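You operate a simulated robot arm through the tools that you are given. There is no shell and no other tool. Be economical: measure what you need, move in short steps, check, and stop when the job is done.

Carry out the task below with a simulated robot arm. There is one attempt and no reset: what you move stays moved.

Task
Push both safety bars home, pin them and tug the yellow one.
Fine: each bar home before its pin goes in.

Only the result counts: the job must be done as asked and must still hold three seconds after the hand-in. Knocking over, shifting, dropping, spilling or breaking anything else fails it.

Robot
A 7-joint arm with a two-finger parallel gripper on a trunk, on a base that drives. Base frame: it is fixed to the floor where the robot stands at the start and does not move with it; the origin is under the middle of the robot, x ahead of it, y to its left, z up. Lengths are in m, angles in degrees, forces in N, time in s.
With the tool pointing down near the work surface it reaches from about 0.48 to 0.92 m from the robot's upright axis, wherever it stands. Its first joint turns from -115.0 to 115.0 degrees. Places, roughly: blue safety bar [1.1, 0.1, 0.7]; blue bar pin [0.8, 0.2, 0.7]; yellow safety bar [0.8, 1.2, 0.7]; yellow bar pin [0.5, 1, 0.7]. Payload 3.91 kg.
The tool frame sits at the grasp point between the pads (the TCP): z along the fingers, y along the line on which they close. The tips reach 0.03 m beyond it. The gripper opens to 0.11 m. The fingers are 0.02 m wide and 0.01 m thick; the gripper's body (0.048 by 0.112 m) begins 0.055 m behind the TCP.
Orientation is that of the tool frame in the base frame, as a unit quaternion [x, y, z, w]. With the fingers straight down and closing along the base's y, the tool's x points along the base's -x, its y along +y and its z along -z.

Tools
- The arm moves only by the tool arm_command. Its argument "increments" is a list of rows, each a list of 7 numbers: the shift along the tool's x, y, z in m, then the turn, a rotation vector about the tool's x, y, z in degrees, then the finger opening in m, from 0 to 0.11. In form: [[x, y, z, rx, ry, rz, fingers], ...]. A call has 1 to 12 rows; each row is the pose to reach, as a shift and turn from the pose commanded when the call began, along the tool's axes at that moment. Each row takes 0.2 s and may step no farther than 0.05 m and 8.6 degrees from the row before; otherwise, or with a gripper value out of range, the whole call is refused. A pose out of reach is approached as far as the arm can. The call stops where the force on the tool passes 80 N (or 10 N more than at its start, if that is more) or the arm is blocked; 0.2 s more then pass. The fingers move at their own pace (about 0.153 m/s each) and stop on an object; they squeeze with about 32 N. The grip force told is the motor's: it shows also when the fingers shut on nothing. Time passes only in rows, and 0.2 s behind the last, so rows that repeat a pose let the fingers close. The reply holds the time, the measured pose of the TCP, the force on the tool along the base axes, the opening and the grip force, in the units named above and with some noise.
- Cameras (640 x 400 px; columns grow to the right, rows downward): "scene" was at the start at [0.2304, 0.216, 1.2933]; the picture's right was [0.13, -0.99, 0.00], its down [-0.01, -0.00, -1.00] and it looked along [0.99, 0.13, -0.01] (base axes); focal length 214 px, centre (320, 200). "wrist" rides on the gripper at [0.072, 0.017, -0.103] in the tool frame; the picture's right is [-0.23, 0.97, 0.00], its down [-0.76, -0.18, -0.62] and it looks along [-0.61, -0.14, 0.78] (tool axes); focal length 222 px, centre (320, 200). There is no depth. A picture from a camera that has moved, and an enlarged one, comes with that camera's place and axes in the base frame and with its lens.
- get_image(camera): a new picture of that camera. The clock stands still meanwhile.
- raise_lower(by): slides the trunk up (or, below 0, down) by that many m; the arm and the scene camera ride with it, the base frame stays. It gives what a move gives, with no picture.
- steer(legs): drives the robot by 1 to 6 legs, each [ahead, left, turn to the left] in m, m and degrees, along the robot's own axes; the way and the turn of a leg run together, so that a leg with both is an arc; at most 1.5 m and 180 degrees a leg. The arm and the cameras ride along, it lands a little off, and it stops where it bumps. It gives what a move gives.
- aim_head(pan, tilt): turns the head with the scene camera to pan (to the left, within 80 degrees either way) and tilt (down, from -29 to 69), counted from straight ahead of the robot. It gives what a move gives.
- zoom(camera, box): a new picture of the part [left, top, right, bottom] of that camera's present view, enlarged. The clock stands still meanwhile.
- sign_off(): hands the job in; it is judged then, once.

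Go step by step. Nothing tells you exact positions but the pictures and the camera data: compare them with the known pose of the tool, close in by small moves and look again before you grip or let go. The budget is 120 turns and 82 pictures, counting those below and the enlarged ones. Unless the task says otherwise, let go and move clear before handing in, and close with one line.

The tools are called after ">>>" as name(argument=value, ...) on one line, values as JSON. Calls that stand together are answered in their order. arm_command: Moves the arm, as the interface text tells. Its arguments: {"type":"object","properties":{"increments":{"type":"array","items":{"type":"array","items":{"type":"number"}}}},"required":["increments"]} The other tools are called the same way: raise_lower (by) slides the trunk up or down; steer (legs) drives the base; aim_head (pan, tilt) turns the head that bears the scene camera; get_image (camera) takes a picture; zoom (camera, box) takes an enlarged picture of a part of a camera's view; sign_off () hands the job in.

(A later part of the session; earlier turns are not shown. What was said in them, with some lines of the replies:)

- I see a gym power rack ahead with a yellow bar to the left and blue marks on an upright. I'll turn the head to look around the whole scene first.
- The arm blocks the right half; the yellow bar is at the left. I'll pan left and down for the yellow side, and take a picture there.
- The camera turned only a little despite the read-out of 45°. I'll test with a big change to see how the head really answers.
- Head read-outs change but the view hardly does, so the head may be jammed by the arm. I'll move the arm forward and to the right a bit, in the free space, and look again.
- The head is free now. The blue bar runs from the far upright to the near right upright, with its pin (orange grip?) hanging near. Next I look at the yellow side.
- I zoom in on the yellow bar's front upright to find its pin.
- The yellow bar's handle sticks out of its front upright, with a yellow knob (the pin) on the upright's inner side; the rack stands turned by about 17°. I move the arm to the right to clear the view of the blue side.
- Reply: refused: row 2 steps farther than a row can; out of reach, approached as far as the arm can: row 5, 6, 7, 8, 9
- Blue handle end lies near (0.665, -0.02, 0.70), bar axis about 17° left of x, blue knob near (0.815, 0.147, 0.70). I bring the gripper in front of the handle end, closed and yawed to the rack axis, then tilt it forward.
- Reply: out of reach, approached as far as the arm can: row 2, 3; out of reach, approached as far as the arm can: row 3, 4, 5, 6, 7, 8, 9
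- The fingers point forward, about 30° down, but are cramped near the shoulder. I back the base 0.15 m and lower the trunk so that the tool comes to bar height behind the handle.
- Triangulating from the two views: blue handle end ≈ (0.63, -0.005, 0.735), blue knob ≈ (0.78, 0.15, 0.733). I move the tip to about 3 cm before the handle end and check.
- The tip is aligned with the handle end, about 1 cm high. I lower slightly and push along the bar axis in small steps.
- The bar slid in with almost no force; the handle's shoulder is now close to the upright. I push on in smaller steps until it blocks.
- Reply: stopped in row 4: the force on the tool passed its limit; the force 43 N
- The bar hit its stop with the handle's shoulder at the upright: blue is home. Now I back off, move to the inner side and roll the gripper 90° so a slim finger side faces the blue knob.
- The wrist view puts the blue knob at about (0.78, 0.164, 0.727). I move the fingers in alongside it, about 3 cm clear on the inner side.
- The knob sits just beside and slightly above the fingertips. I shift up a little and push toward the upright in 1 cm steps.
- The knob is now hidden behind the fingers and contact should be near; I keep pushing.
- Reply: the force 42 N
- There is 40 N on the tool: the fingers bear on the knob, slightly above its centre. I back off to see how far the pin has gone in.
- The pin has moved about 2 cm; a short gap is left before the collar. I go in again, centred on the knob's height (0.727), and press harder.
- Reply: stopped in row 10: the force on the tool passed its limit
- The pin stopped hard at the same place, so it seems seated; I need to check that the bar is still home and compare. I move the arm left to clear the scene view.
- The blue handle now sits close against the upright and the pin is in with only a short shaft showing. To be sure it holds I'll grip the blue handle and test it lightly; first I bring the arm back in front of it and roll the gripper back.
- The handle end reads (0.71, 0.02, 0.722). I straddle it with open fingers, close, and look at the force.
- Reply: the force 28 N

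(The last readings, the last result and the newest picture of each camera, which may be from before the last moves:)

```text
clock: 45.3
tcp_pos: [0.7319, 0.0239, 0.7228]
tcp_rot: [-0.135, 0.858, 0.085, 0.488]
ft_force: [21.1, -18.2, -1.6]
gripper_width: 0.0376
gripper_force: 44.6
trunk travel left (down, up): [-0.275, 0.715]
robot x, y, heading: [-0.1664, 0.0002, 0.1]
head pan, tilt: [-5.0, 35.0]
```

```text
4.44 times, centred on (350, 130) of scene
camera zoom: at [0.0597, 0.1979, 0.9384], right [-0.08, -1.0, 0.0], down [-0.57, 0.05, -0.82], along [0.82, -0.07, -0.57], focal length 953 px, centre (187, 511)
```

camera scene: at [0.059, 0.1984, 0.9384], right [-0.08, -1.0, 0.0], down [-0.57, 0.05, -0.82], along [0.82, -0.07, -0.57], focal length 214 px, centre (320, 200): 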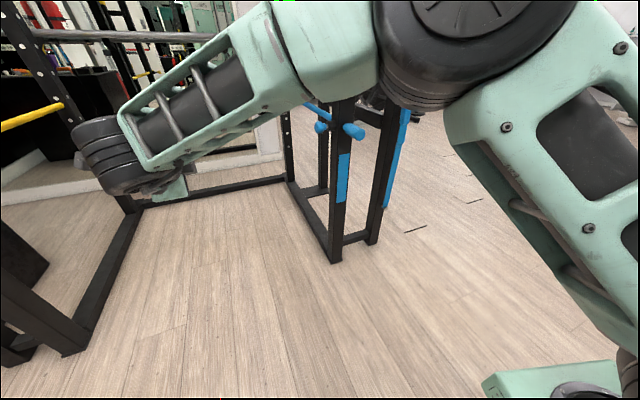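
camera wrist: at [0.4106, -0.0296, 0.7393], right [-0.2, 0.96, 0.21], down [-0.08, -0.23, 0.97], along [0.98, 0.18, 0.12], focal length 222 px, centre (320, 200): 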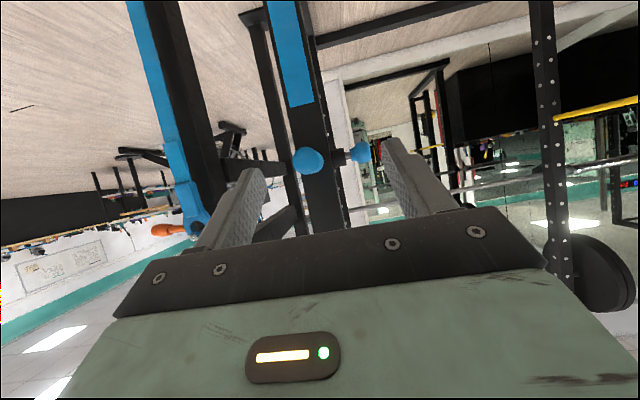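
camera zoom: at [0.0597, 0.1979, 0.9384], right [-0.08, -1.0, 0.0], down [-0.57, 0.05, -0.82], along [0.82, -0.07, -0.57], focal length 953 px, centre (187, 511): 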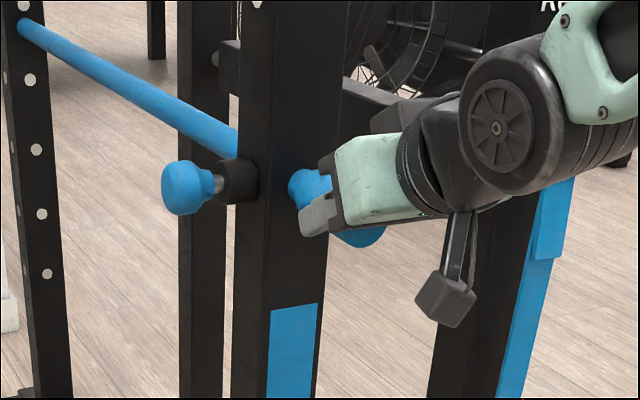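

Gripped on the 38 mm handle. I try it lightly: first a small push inward, then a small pull out.

>>> arm_command(increments=[[-0.0026, 0, 0.0043, 0, 0, 0, 0], [-0.005, 0, 0.0086, 0, 0, 0, 0], [-0.005, 0, 0.0086, 0, 0, 0, 0]])

>>> arm_command(increments=[[0.0026, 0, -0.0043, 0, 0, 0, 0], [0.005, 0, -0.0086, 0, 0, 0, 0], [0.0077, 0, -0.0129, 0, 0, 0, 0], [0.0077, 0, -0.0129, 0, 0, 0, 0]])

>>> zoom(camera="scene", box=[290, 85, 410, 175])

```text
clock: 46.1
tcp_pos: [0.7359, 0.0246, 0.7222]
tcp_rot: [-0.136, 0.859, 0.084, 0.486]
ft_force: [-59.3, -41.2, 10.1]
gripper_width: 0.0378
gripper_force: 44.9
trunk travel left (down, up): [-0.275, 0.715]
robot x, y, heading: [-0.1695, -0.0006, 0.3]
head pan, tilt: [-5.0, 35.0]
```

```text
clock: 47.1
tcp_pos: [0.7293, 0.0217, 0.7228]
tcp_rot: [-0.136, 0.857, 0.084, 0.49]
ft_force: [75.7, -8.8, -6.6]
gripper_width: 0.0379
gripper_force: 44.8
trunk travel left (down, up): [-0.275, 0.715]
robot x, y, heading: [-0.1705, 0.0013, 0.5]
head pan, tilt: [-5.0, 35.0]
```

```text
4.44 times, centred on (350, 130) of scene
camera zoom: at [0.0613, 0.1985, 0.9379], right [-0.08, -1.0, 0.0], down [-0.57, 0.05, -0.82], along [0.82, -0.07, -0.58], focal length 953 px, centre (187, 511)
```

zoom: 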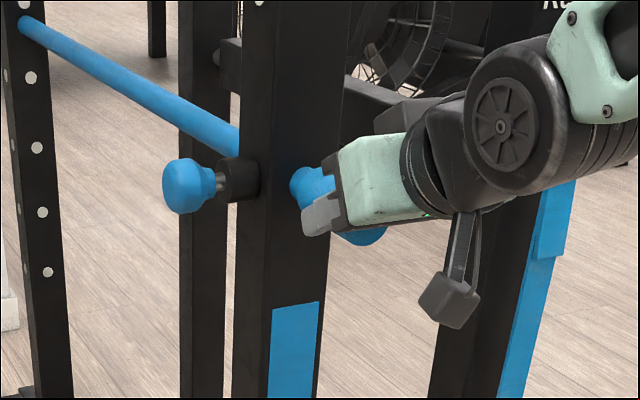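

The blue bar held against about 75 N of pull, so it is home and pinned. I release, back off, and look left along the way I'll drive.

>>> arm_command(increments=[[-0.004, 0, 0.007, 0, 0, 0, 0], [-0.004, 0, 0.007, 0, 0, 0, 0.08], [-0.004, 0, 0.007, 0, 0, 0, 0.08], [0.017, 0, -0.029, 0, 0, 0, 0.08], [0.041, 0, -0.069, 0, 0, 0, 0.08], [0.062, 0, -0.105, 0, 0, 0, 0.08], [0.06, 0, -0.14, 0, 0, 0, 0.08], [0.06, 0, -0.14, 0, 0, 0, 0.0]])

>>> aim_head(pan=75, tilt=30)

>>> get_image(camera="scene")

```text
clock: 48.9
tcp_pos: [0.5805, -0.0236, 0.7408]
tcp_rot: [-0.138, 0.858, 0.086, 0.487]
ft_force: [0.5, -0.5, -0.1]
gripper_width: 0.0
gripper_force: 32.1
trunk travel left (down, up): [-0.275, 0.715]
robot x, y, heading: [-0.1696, -0.0006, 0.6]
head pan, tilt: [-5.0, 35.0]
```

```text
clock: 50.4
tcp_pos: [0.581, -0.023, 0.7409]
tcp_rot: [-0.138, 0.858, 0.086, 0.487]
ft_force: [-0.3, 0.2, 0.3]
gripper_width: 0.0
gripper_force: 32.0
trunk travel left (down, up): [-0.275, 0.715]
robot x, y, heading: [-0.1732, 0.0017, 0.2]
head pan, tilt: [75.0, 30.0]
```

```text
46 pictures are left
camera scene: at [-0.0059, 0.2932, 0.9462], right [0.97, -0.25, 0.0], down [-0.13, -0.48, -0.87], along [0.22, 0.84, -0.5], focal length 214 px, centre (320, 200)
```

scene: 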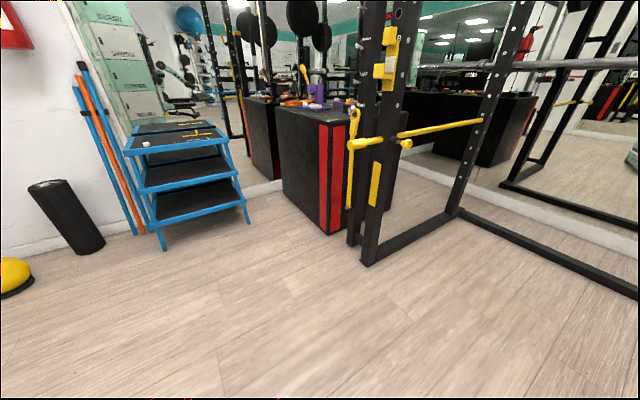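

The way is clear; the yellow handle end reads about (0.315, 1.045, 0.725) and its knob (0.52, 0.996, 0.725). I drive back a little and then left to stand before the yellow bar.

>>> steer(legs=[[-0.36, 0, 0], [0, 0.95, 0]])

>>> aim_head(pan=-5, tilt=30)

>>> get_image(camera="scene")

>>> get_image(camera="wrist")

```text
clock: 57.2
tcp_pos: [0.2124, 0.9139, 0.7413]
tcp_rot: [-0.14, 0.858, 0.087, 0.487]
ft_force: [0.1, 0.3, -0.1]
gripper_width: 0.0
gripper_force: 31.7
trunk travel left (down, up): [-0.275, 0.715]
robot x, y, heading: [-0.5377, 0.9318, 0.7]
head pan, tilt: [75.0, 30.0]
```

```text
clock: 58.8
tcp_pos: [0.2114, 0.9142, 0.7401]
tcp_rot: [-0.14, 0.858, 0.087, 0.486]
ft_force: [0.8, 0.3, -0.3]
gripper_width: 0.0
gripper_force: 31.8
trunk travel left (down, up): [-0.275, 0.715]
robot x, y, heading: [-0.5386, 0.9331, 0.8]
head pan, tilt: [-5.0, 30.0]
```

```text
45 pictures are left
camera scene: at [-0.3099, 1.1325, 0.9462], right [-0.07, -1.0, 0.0], down [-0.5, 0.04, -0.87], along [0.86, -0.06, -0.5], focal length 214 px, centre (320, 200)
```

scene: 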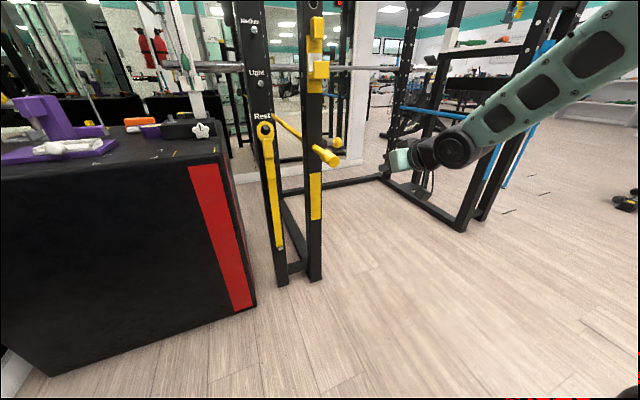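

```text
44 pictures are left
camera wrist: at [0.0862, 0.8897, 0.7315], right [-0.21, 0.96, 0.21], down [-0.08, -0.23, 0.97], along [0.98, 0.18, 0.12], focal length 222 px, centre (320, 200)
```

wrist: 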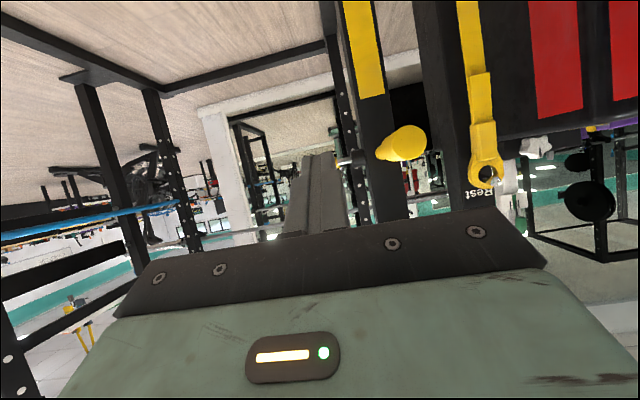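

Two views agree: yellow handle end at (0.327, 1.05, 0.72). I move the closed tip to 3 cm in front of it and check.

>>> arm_command(increments=[[-0.011, 0.023, 0.022, 0, 0, 0, 0], [-0.022, 0.046, 0.044, 0, 0, 0, 0], [-0.033, 0.069, 0.066, 0, 0, 0, 0], [-0.044, 0.092, 0.087, 0, 0, 0, 0], [-0.044, 0.092, 0.087, 0, 0, 0, 0]])

>>> get_image(camera="wrist")

>>> zoom(camera="scene", box=[230, 90, 430, 240])

```text
clock: 60.0
tcp_pos: [0.2738, 1.0337, 0.7358]
tcp_rot: [-0.141, 0.858, 0.088, 0.487]
ft_force: [0.0, -0.7, -0.2]
gripper_width: 0.0
gripper_force: 32.0
trunk travel left (down, up): [-0.275, 0.715]
robot x, y, heading: [-0.5384, 0.9365, 0.7]
head pan, tilt: [-5.0, 30.0]
```

```text
43 pictures are left
camera wrist: at [0.1485, 1.0098, 0.7259], right [-0.21, 0.96, 0.21], down [-0.08, -0.23, 0.97], along [0.98, 0.19, 0.12], focal length 222 px, centre (320, 200)
```

wrist: 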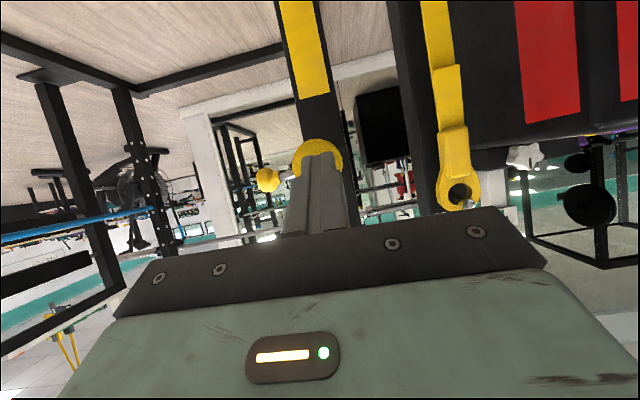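

```text
2.67 times, centred on (330, 165) of scene
camera zoom: at [-0.31, 1.1324, 0.9462], right [-0.08, -1.0, 0.0], down [-0.5, 0.04, -0.87], along [0.86, -0.07, -0.5], focal length 572 px, centre (293, 293)
```

zoom: 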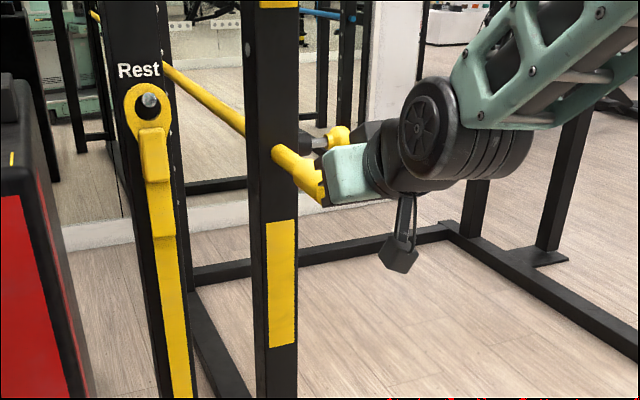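

The tip is centred on the handle's end. I push along the bar's axis until it stops.

>>> arm_command(increments=[[-0.0077, -0.0002, 0.0129, 0, 0, 0, 0], [-0.0154, -0.0005, 0.0258, 0, 0, 0, 0], [-0.023, -0.0008, 0.0387, 0, 0, 0, 0], [-0.0307, -0.001, 0.0516, 0, 0, 0, 0], [-0.0384, -0.0013, 0.0645, 0, 0, 0, 0], [-0.044, -0.0015, 0.074, 0, 0, 0, 0], [-0.0486, -0.0016, 0.0817, 0, 0, 0, 0], [-0.0538, -0.0018, 0.0903, 0, 0, 0, 0], [-0.059, -0.002, 0.099, 0, 0, 0, 0], [-0.064, -0.0021, 0.1075, 0, 0, 0, 0], [-0.069, -0.0023, 0.116, 0, 0, 0, 0]])

>>> zoom(camera="scene", box=[280, 110, 380, 185])

```text
clock: 61.4
tcp_pos: [0.3459, 1.0563, 0.7364]
tcp_rot: [-0.14, 0.861, 0.086, 0.482]
ft_force: [-37.0, -12.5, 15.3]
gripper_width: 0.0001
gripper_force: 31.6
trunk travel left (down, up): [-0.275, 0.715]
robot x, y, heading: [-0.537, 0.9315, 0.6]
head pan, tilt: [-5.0, 30.0]
stopped in row 7: the force on the tool passed its limit (the readings are from after the stop); the commanded pose is now the measured one
```

```text
5.33 times, centred on (330, 148) of scene
camera zoom: at [-0.3124, 1.1315, 0.947], right [-0.08, -1.0, 0.0], down [-0.5, 0.04, -0.87], along [0.86, -0.07, -0.5], focal length 1144 px, centre (267, 480)
```

zoom: 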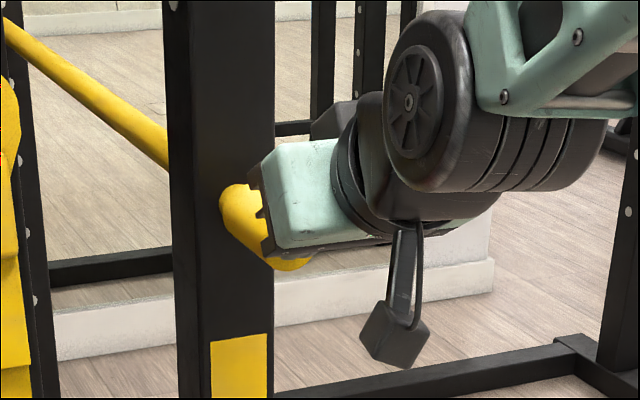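

It stopped hard after about 5 cm of bar travel, with the handle near the upright. I back off and look at the shoulder.

>>> arm_command(increments=[[0.02, 0, -0.035, 0, 0, 0, 0], [0.04, 0, -0.07, 0, 0, 0, 0], [0.04, -0.045, -0.07, 0, 0, 0, 0], [0.04, -0.09, -0.07, 0, 0, 0, 0], [0.04, -0.135, -0.07, 0, 0, 0, 0], [0.04, -0.18, -0.07, 0, 0, 0, 0]])

>>> zoom(camera="scene", box=[280, 110, 380, 185])

>>> get_image(camera="wrist")

```text
clock: 62.8
tcp_pos: [0.332, 0.8601, 0.732]
tcp_rot: [-0.143, 0.861, 0.088, 0.481]
ft_force: [-0.7, 0.3, -0.4]
gripper_width: 0.0
gripper_force: 32.2
trunk travel left (down, up): [-0.275, 0.715]
robot x, y, heading: [-0.5383, 0.9332, 0.4]
head pan, tilt: [-5.0, 30.0]
```

```text
5.33 times, centred on (330, 148) of scene
camera zoom: at [-0.3108, 1.1323, 0.9462], right [-0.08, -1.0, 0.0], down [-0.5, 0.04, -0.87], along [0.86, -0.07, -0.5], focal length 1144 px, centre (267, 480)
```

zoom: 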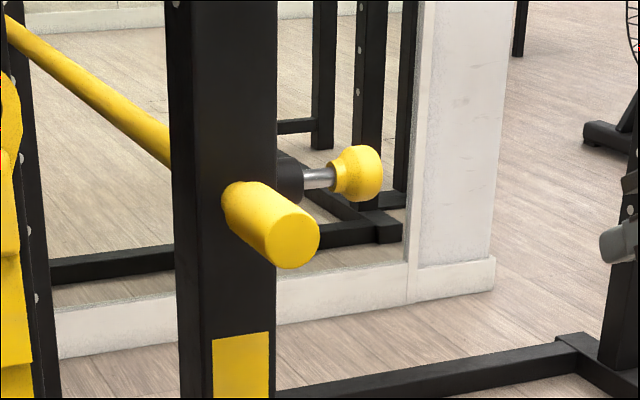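

```text
39 pictures are left
camera wrist: at [0.2072, 0.8354, 0.7251], right [-0.21, 0.96, 0.21], down [-0.06, -0.22, 0.97], along [0.98, 0.19, 0.11], focal length 222 px, centre (320, 200)
```

wrist: 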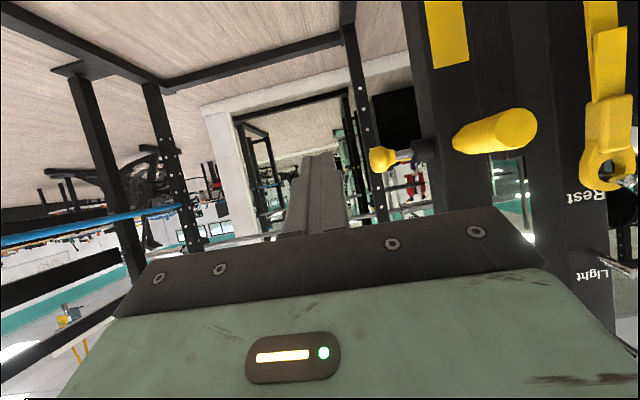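

Yellow's handle sits at the upright like blue's; the yellow pin is still out, with its knob at (0.507, 0.996, 0.724). I roll the gripper so its slim side faces the upright, and drive 0.11 m ahead for reach.

>>> arm_command(increments=[[0, -0.01, 0, 0, 0, -8.2, 0], [0, -0.02, 0, 0, 0, -16.4, 0], [0, -0.03, 0, 0, 0, -24.6, 0], [0, -0.03, 0, 0, 0, -32.8, 0], [0, -0.03, 0, 0, 0, -41, 0], [0, -0.03, 0, 0, 0, -49.2, 0], [0, -0.03, 0, 0, 0, -57.4, 0], [0, -0.03, 0, 0, 0, -65.6, 0], [0, -0.03, 0, 0, 0, -73.8, 0], [0, -0.03, 0, 0, 0, -82, 0], [0, -0.03, 0, 0, 0, -90, 0], [0, -0.03, 0, 0, 0, -90, 0]])

>>> steer(legs=[[0.11, 0, 0]])

>>> get_image(camera="wrist")

>>> get_image(camera="scene")

```text
clock: 65.4
tcp_pos: [0.3406, 0.8326, 0.7321]
tcp_rot: [0.708, -0.509, 0.279, -0.402]
ft_force: [0.3, -1.0, -0.3]
gripper_width: 0.0
gripper_force: 32.1
trunk travel left (down, up): [-0.275, 0.715]
robot x, y, heading: [-0.5405, 0.9362, 0.3]
head pan, tilt: [-5.0, 30.0]
```

```text
clock: 66.6
tcp_pos: [0.4506, 0.8318, 0.7306]
tcp_rot: [0.708, -0.51, 0.279, -0.401]
ft_force: [-0.2, 0.5, -1.0]
gripper_width: 0.0
gripper_force: 32.4
trunk travel left (down, up): [-0.275, 0.715]
robot x, y, heading: [-0.431, 0.9351, 0.6]
head pan, tilt: [-5.0, 30.0]
```

```text
38 pictures are left
camera wrist: at [0.3823, 0.7317, 0.7708], right [-0.56, 0.06, -0.83], down [-0.66, 0.57, 0.49], along [0.5, 0.82, -0.28], focal length 222 px, centre (320, 200)
```

wrist: 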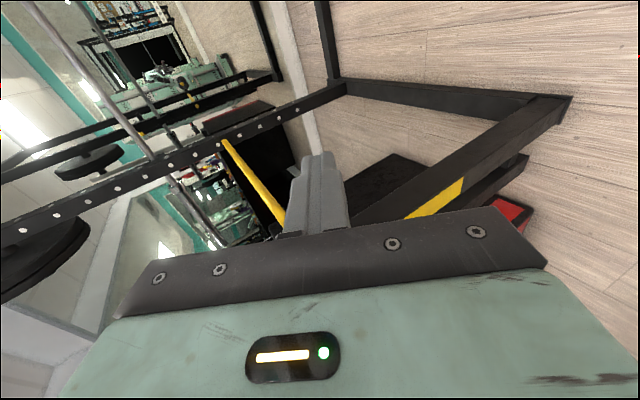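

```text
37 pictures are left
camera scene: at [-0.2003, 1.1327, 0.9462], right [-0.08, -1.0, 0.0], down [-0.5, 0.04, -0.87], along [0.86, -0.07, -0.5], focal length 214 px, centre (320, 200)
```

scene: 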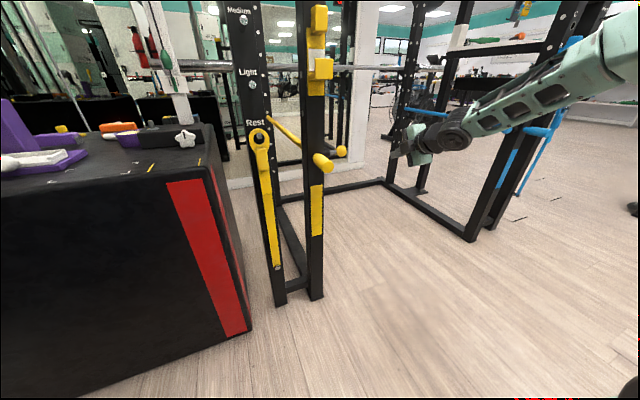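

The roll worked. I bring the fingers in beside the yellow knob, about 3 cm clear on the inner side.

>>> arm_command(increments=[[-0.015, -0.012, 0.022, 0, 0, 0, 0], [-0.03, -0.024, 0.044, 0, 0, 0, 0], [-0.05, -0.036, 0.066, 0, 0, 0, 0], [-0.07, -0.048, 0.081, 0, 0, 0, 0], [-0.082, -0.048, 0.081, 0, 0, 0, 0], [-0.082, -0.048, 0.081, 0, 0, 0, 0]])

>>> get_image(camera="wrist")

>>> zoom(camera="scene", box=[280, 110, 400, 200])

```text
clock: 68.0
tcp_pos: [0.5137, 0.9393, 0.73]
tcp_rot: [0.708, -0.51, 0.28, -0.401]
ft_force: [-0.8, 0.0, 0.9]
gripper_width: 0.0
gripper_force: 31.7
trunk travel left (down, up): [-0.275, 0.715]
robot x, y, heading: [-0.427, 0.9342, 0.6]
head pan, tilt: [-5.0, 30.0]
```

```text
36 pictures are left
camera wrist: at [0.4447, 0.8389, 0.7697], right [-0.56, 0.06, -0.83], down [-0.66, 0.57, 0.49], along [0.5, 0.82, -0.28], focal length 222 px, centre (320, 200)
```

wrist: 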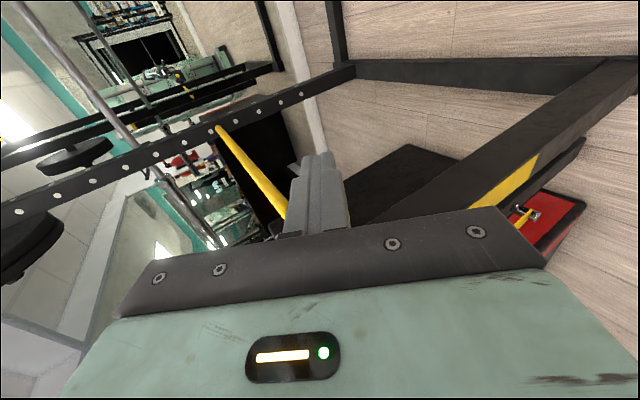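

```text
4.44 times, centred on (340, 155) of scene
camera zoom: at [-0.2003, 1.1327, 0.9462], right [-0.08, -1.0, 0.0], down [-0.5, 0.04, -0.87], along [0.86, -0.07, -0.5], focal length 953 px, centre (231, 400)
```

zoom: 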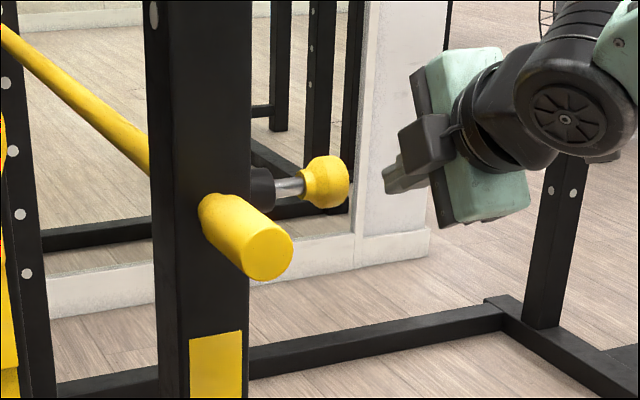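

Fingers and knob are level. I push toward the upright until the pin stops.

>>> arm_command(increments=[[-0.01, 0, 0, 0, 0, 0, 0], [-0.02, 0, 0, 0, 0, 0, 0], [-0.028, 0, 0, 0, 0, 0, 0], [-0.036, 0, 0, 0, 0, 0, 0], [-0.044, 0, 0.001, 0, 0, 0, 0], [-0.052, 0, 0.001, 0, 0, 0, 0], [-0.06, 0, 0.001, 0, 0, 0, 0], [-0.068, 0, 0.001, 0, 0, 0, 0], [-0.076, 0, 0.001, 0, 0, 0, 0]])

>>> zoom(camera="scene", box=[280, 110, 400, 200])

```text
clock: 70.0
tcp_pos: [0.4957, 0.9884, 0.7311]
tcp_rot: [0.701, -0.522, 0.288, -0.391]
ft_force: [38.7, -57.1, 6.7]
gripper_width: 0.0001
gripper_force: 32.1
trunk travel left (down, up): [-0.275, 0.715]
robot x, y, heading: [-0.4289, 0.9355, 0.4]
head pan, tilt: [-5.0, 30.0]
```

```text
4.44 times, centred on (340, 155) of scene
camera zoom: at [-0.199, 1.1305, 0.9464], right [-0.08, -1.0, 0.0], down [-0.5, 0.04, -0.87], along [0.86, -0.07, -0.5], focal length 953 px, centre (231, 400)
```

zoom: 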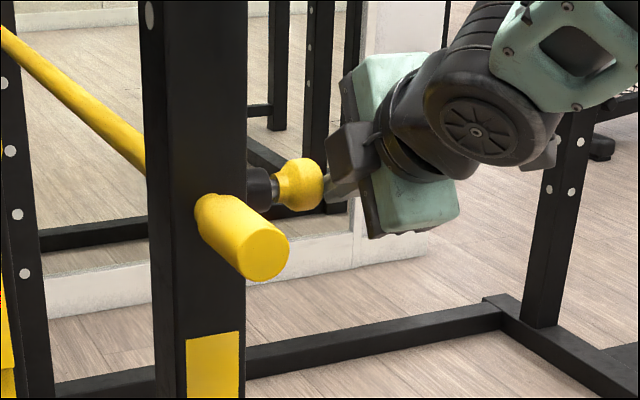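

The yellow pin went in to the same short-shaft position as blue's. I back off to the inner side, drive back, and roll the gripper level for gripping the yellow handle.

>>> arm_command(increments=[[0.03, 0, 0, 0, 0, 0, 0], [0.07, 0, 0, 0, 0, 0, 0], [0.1, 0.01, -0.02, 0, 0, 0, 0], [0.13, 0.02, -0.04, 0, 0, 0, 0], [0.16, 0.03, -0.06, 0, 0, 0, 0], [0.16, 0.03, -0.06, 0, 0, 0, 0]])

>>> steer(legs=[[-0.15, 0, 0]])

>>> arm_command(increments=[[0, 0, 0, 0, 0, 8.2, 0], [0, 0, 0, 0, 0, 16.4, 0], [0, 0, 0, 0, 0, 24.6, 0], [0, 0, 0, 0, 0, 32.8, 0], [0, 0, 0, 0, 0, 41, 0], [0, 0, 0, 0, 0, 49.2, 0], [0, 0, 0, 0, 0, 57.4, 0], [0, 0, 0, 0, 0, 65.6, 0], [0, 0, 0, 0, 0, 73.8, 0.03], [0, 0, 0, 0, 0, 82, 0.06], [0, 0, 0, 0, 0, 90, 0.08], [0, 0, 0, 0, 0, 90, 0.08]])

>>> get_image(camera="wrist")

>>> zoom(camera="scene", box=[280, 110, 400, 200])

```text
clock: 71.4
tcp_pos: [0.4773, 0.8355, 0.7379]
tcp_rot: [0.708, -0.51, 0.279, -0.401]
ft_force: [0.6, -0.1, -0.2]
gripper_width: 0.0002
gripper_force: 32.4
trunk travel left (down, up): [-0.275, 0.715]
robot x, y, heading: [-0.4252, 0.9316, 0.6]
head pan, tilt: [-5.0, 30.0]
```

```text
clock: 72.7
tcp_pos: [0.3268, 0.8338, 0.7363]
tcp_rot: [0.708, -0.51, 0.28, -0.401]
ft_force: [-0.4, -0.2, -0.8]
gripper_width: 0.0
gripper_force: 32.2
trunk travel left (down, up): [-0.275, 0.715]
robot x, y, heading: [-0.5798, 0.9331, 0.5]
head pan, tilt: [-5.0, 30.0]
```

```text
clock: 75.3
tcp_pos: [0.3265, 0.8334, 0.7373]
tcp_rot: [-0.138, 0.861, 0.086, 0.482]
ft_force: [0.7, 0.9, 0.1]
gripper_width: 0.0797
gripper_force: 0.0
trunk travel left (down, up): [-0.275, 0.715]
robot x, y, heading: [-0.5798, 0.9307, 0.6]
head pan, tilt: [-5.0, 30.0]
```

```text
33 pictures are left
camera wrist: at [0.2019, 0.8106, 0.7304], right [-0.2, 0.96, 0.21], down [-0.06, -0.23, 0.97], along [0.98, 0.18, 0.11], focal length 222 px, centre (320, 200)
```

wrist: 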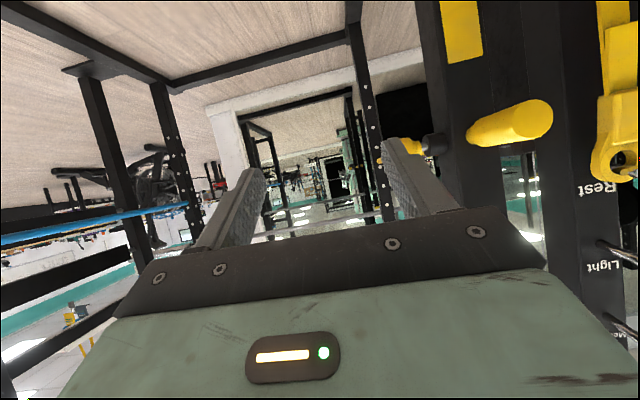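

```text
4.44 times, centred on (340, 155) of scene
camera zoom: at [-0.351, 1.1311, 0.9462], right [-0.08, -1.0, 0.0], down [-0.5, 0.04, -0.87], along [0.86, -0.07, -0.5], focal length 953 px, centre (231, 400)
```

zoom: 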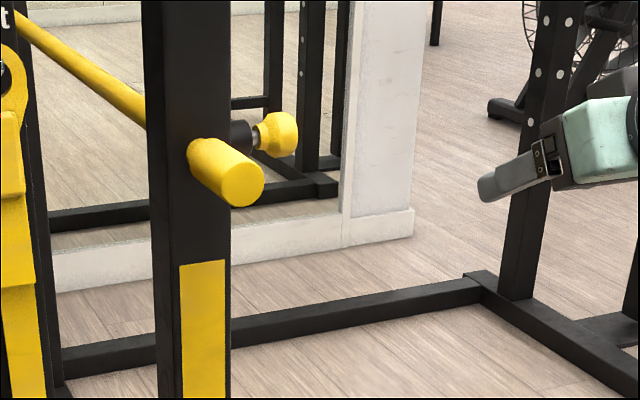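

Handle end now at (0.368, 1.06, 0.722), pin seated. I move the open fingers in front of it, straddle and close.

>>> arm_command(increments=[[0.004, 0.035, -0.02, 0, 0, 0, 0.08], [0.0, 0.075, -0.015, 0, 0, 0, 0.08], [-0.002, 0.118, 0.0, 0, 0, 0, 0.08], [-0.005, 0.16, 0.01, 0, 0, 0, 0.08], [-0.007, 0.203, 0.021, 0, 0, 0, 0.08], [-0.018, 0.203, 0.046, 0, 0, 0, 0.08], [-0.03, 0.202, 0.072, 0, 0, 0, 0.08], [-0.042, 0.201, 0.098, 0, 0, 0, 0.08], [-0.053, 0.201, 0.122, 0, 0, 0, 0.08], [-0.053, 0.201, 0.122, 0, 0, 0, 0.08]])

>>> get_image(camera="wrist")

```text
clock: 77.5
tcp_pos: [0.3876, 1.0662, 0.7234]
tcp_rot: [-0.14, 0.861, 0.086, 0.481]
ft_force: [-0.2, 0.4, 1.1]
gripper_width: 0.08
gripper_force: 0.2
trunk travel left (down, up): [-0.275, 0.715]
robot x, y, heading: [-0.5802, 0.9325, 0.5]
head pan, tilt: [-5.0, 30.0]
```

```text
31 pictures are left
camera wrist: at [0.2623, 1.0428, 0.7152], right [-0.2, 0.96, 0.21], down [-0.06, -0.22, 0.97], along [0.98, 0.18, 0.11], focal length 222 px, centre (320, 200)
```

wrist: 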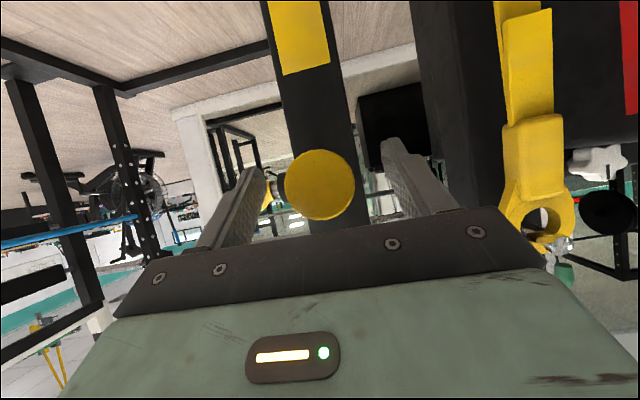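

The handle is centred between the fingers. I close on it and then tug outward along the bar.

>>> arm_command(increments=[[0, 0, 0, 0, 0, 0, 0.0], [0, 0, 0, 0, 0, 0, 0.0], [0, 0, 0, 0, 0, 0, 0.0]])

>>> arm_command(increments=[[0.0026, 0, -0.0043, 0, 0, 0, 0], [0.0052, 0, -0.0085, 0, 0, 0, 0], [0.0065, 0, -0.0107, 0, 0, 0, 0], [0.0065, 0, -0.0107, 0, 0, 0, 0], [0.0065, 0, -0.0107, 0, 0, 0, 0]])

>>> zoom(camera="scene", box=[280, 110, 400, 200])

```text
clock: 78.3
tcp_pos: [0.3864, 1.068, 0.7229]
tcp_rot: [-0.139, 0.861, 0.087, 0.481]
ft_force: [-0.2, 5.6, -0.5]
gripper_width: 0.0381
gripper_force: 45.3
trunk travel left (down, up): [-0.275, 0.715]
robot x, y, heading: [-0.5791, 0.9329, 0.7]
head pan, tilt: [-5.0, 30.0]
```

```text
clock: 79.5
tcp_pos: [0.3774, 1.0646, 0.7221]
tcp_rot: [-0.139, 0.86, 0.086, 0.482]
ft_force: [62.8, 25.9, -6.9]
gripper_width: 0.038
gripper_force: 45.0
trunk travel left (down, up): [-0.275, 0.715]
robot x, y, heading: [-0.5798, 0.9307, 0.6]
head pan, tilt: [-5.0, 30.0]
```

```text
4.44 times, centred on (340, 155) of scene
camera zoom: at [-0.3493, 1.1318, 0.9456], right [-0.08, -1.0, 0.0], down [-0.5, 0.04, -0.86], along [0.86, -0.07, -0.5], focal length 953 px, centre (231, 400)
```

zoom: 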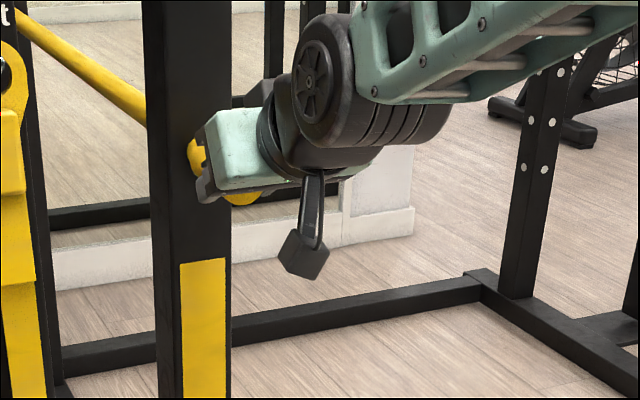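

The bar held against about 68 N, though the hand moved some 9 mm — either the grip slipped or there is play. I ease off, release, back away and inspect.

>>> arm_command(increments=[[-0.002, 0, 0.003, 0, 0, 0, 0], [-0.002, 0, 0.003, 0, 0, 0, 0.08], [-0.002, 0, 0.003, 0, 0, 0, 0.08], [0.015, 0, -0.03, 0, 0, 0, 0.08], [0.035, 0, -0.065, 0, 0, 0, 0.08], [0.055, 0, -0.1, 0, 0, 0, 0.08], [0.055, -0.045, -0.1, 0, 0, 0, 0.08], [0.055, -0.09, -0.1, 0, 0, 0, 0.08], [0.055, -0.135, -0.1, 0, 0, 0, 0.08], [0.055, -0.18, -0.09, 0, 0, 0, 0.08]])

>>> zoom(camera="scene", box=[280, 110, 400, 200])

>>> get_image(camera="wrist")

```text
clock: 81.7
tcp_pos: [0.3329, 0.8606, 0.7201]
tcp_rot: [-0.14, 0.861, 0.087, 0.481]
ft_force: [0.2, 0.9, 1.2]
gripper_width: 0.08
gripper_force: 0.2
trunk travel left (down, up): [-0.275, 0.715]
robot x, y, heading: [-0.58, 0.9312, 0.6]
head pan, tilt: [-5.0, 30.0]
```

```text
4.44 times, centred on (340, 155) of scene
camera zoom: at [-0.3512, 1.1314, 0.9462], right [-0.08, -1.0, 0.0], down [-0.5, 0.04, -0.87], along [0.86, -0.07, -0.5], focal length 953 px, centre (231, 400)
```

zoom: 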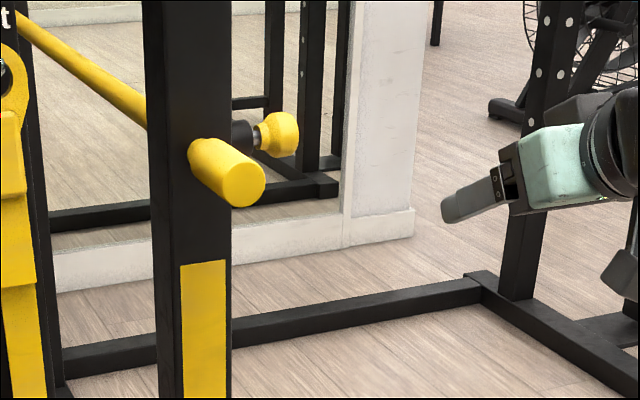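

```text
28 pictures are left
camera wrist: at [0.2076, 0.8357, 0.7123], right [-0.2, 0.96, 0.21], down [-0.06, -0.23, 0.97], along [0.98, 0.18, 0.11], focal length 222 px, centre (320, 200)
```

wrist: 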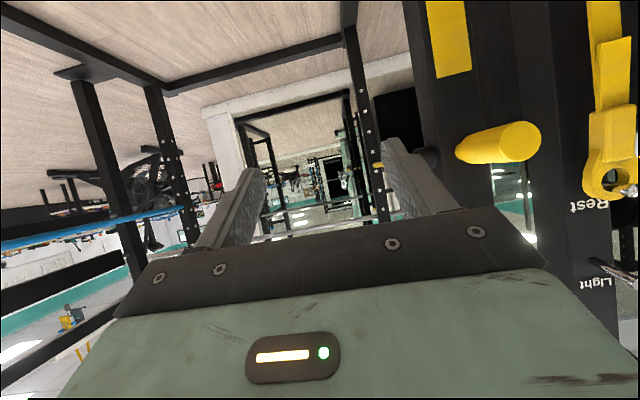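

The yellow bar stayed put to within a millimetre or two, pin in. A last look at the blue side before handing in.

>>> aim_head(pan=-40, tilt=10)

>>> get_image(camera="scene")

```text
clock: 82.8
tcp_pos: [0.3322, 0.8594, 0.7192]
tcp_rot: [-0.139, 0.861, 0.086, 0.481]
ft_force: [0.2, -0.2, 0.5]
gripper_width: 0.0799
gripper_force: 0.1
trunk travel left (down, up): [-0.275, 0.715]
robot x, y, heading: [-0.5786, 0.9343, 0.4]
head pan, tilt: [-40.0, 10.0]
```

```text
27 pictures are left
camera scene: at [-0.3694, 1.0791, 0.9785], right [-0.64, -0.77, 0.0], down [-0.13, 0.11, -0.98], along [0.76, -0.63, -0.17], focal length 214 px, centre (320, 200)
```

scene: 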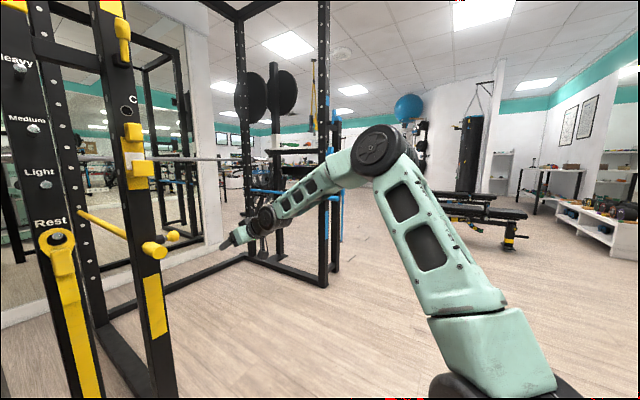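

>>> zoom(camera="scene", box=[260, 170, 360, 235])

```text
6.15 times, centred on (310, 202) of scene
camera zoom: at [-0.3694, 1.0791, 0.9785], right [-0.64, -0.77, 0.0], down [-0.13, 0.11, -0.98], along [0.76, -0.63, -0.17], focal length 1320 px, centre (382, 185)
```

zoom: 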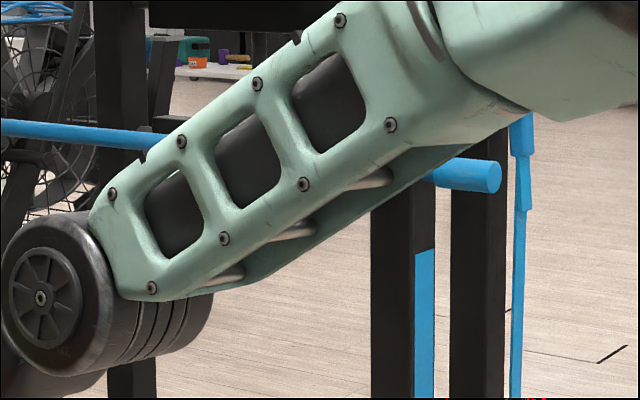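

The blue handle still sits at its upright, and both pins are in; the arm is clear, so I hand in.

>>> sign_off()

```text
The job is handed in.
```

Both safety bars are pushed home and pinned. The yellow bar held a tug of about 68 N, moving no more than a millimetre or two. I also pulled the blue one with about 75 N to check its pin, and it held. Both pins stop with a short length of shaft, about 8 mm on the blue one, still showing.
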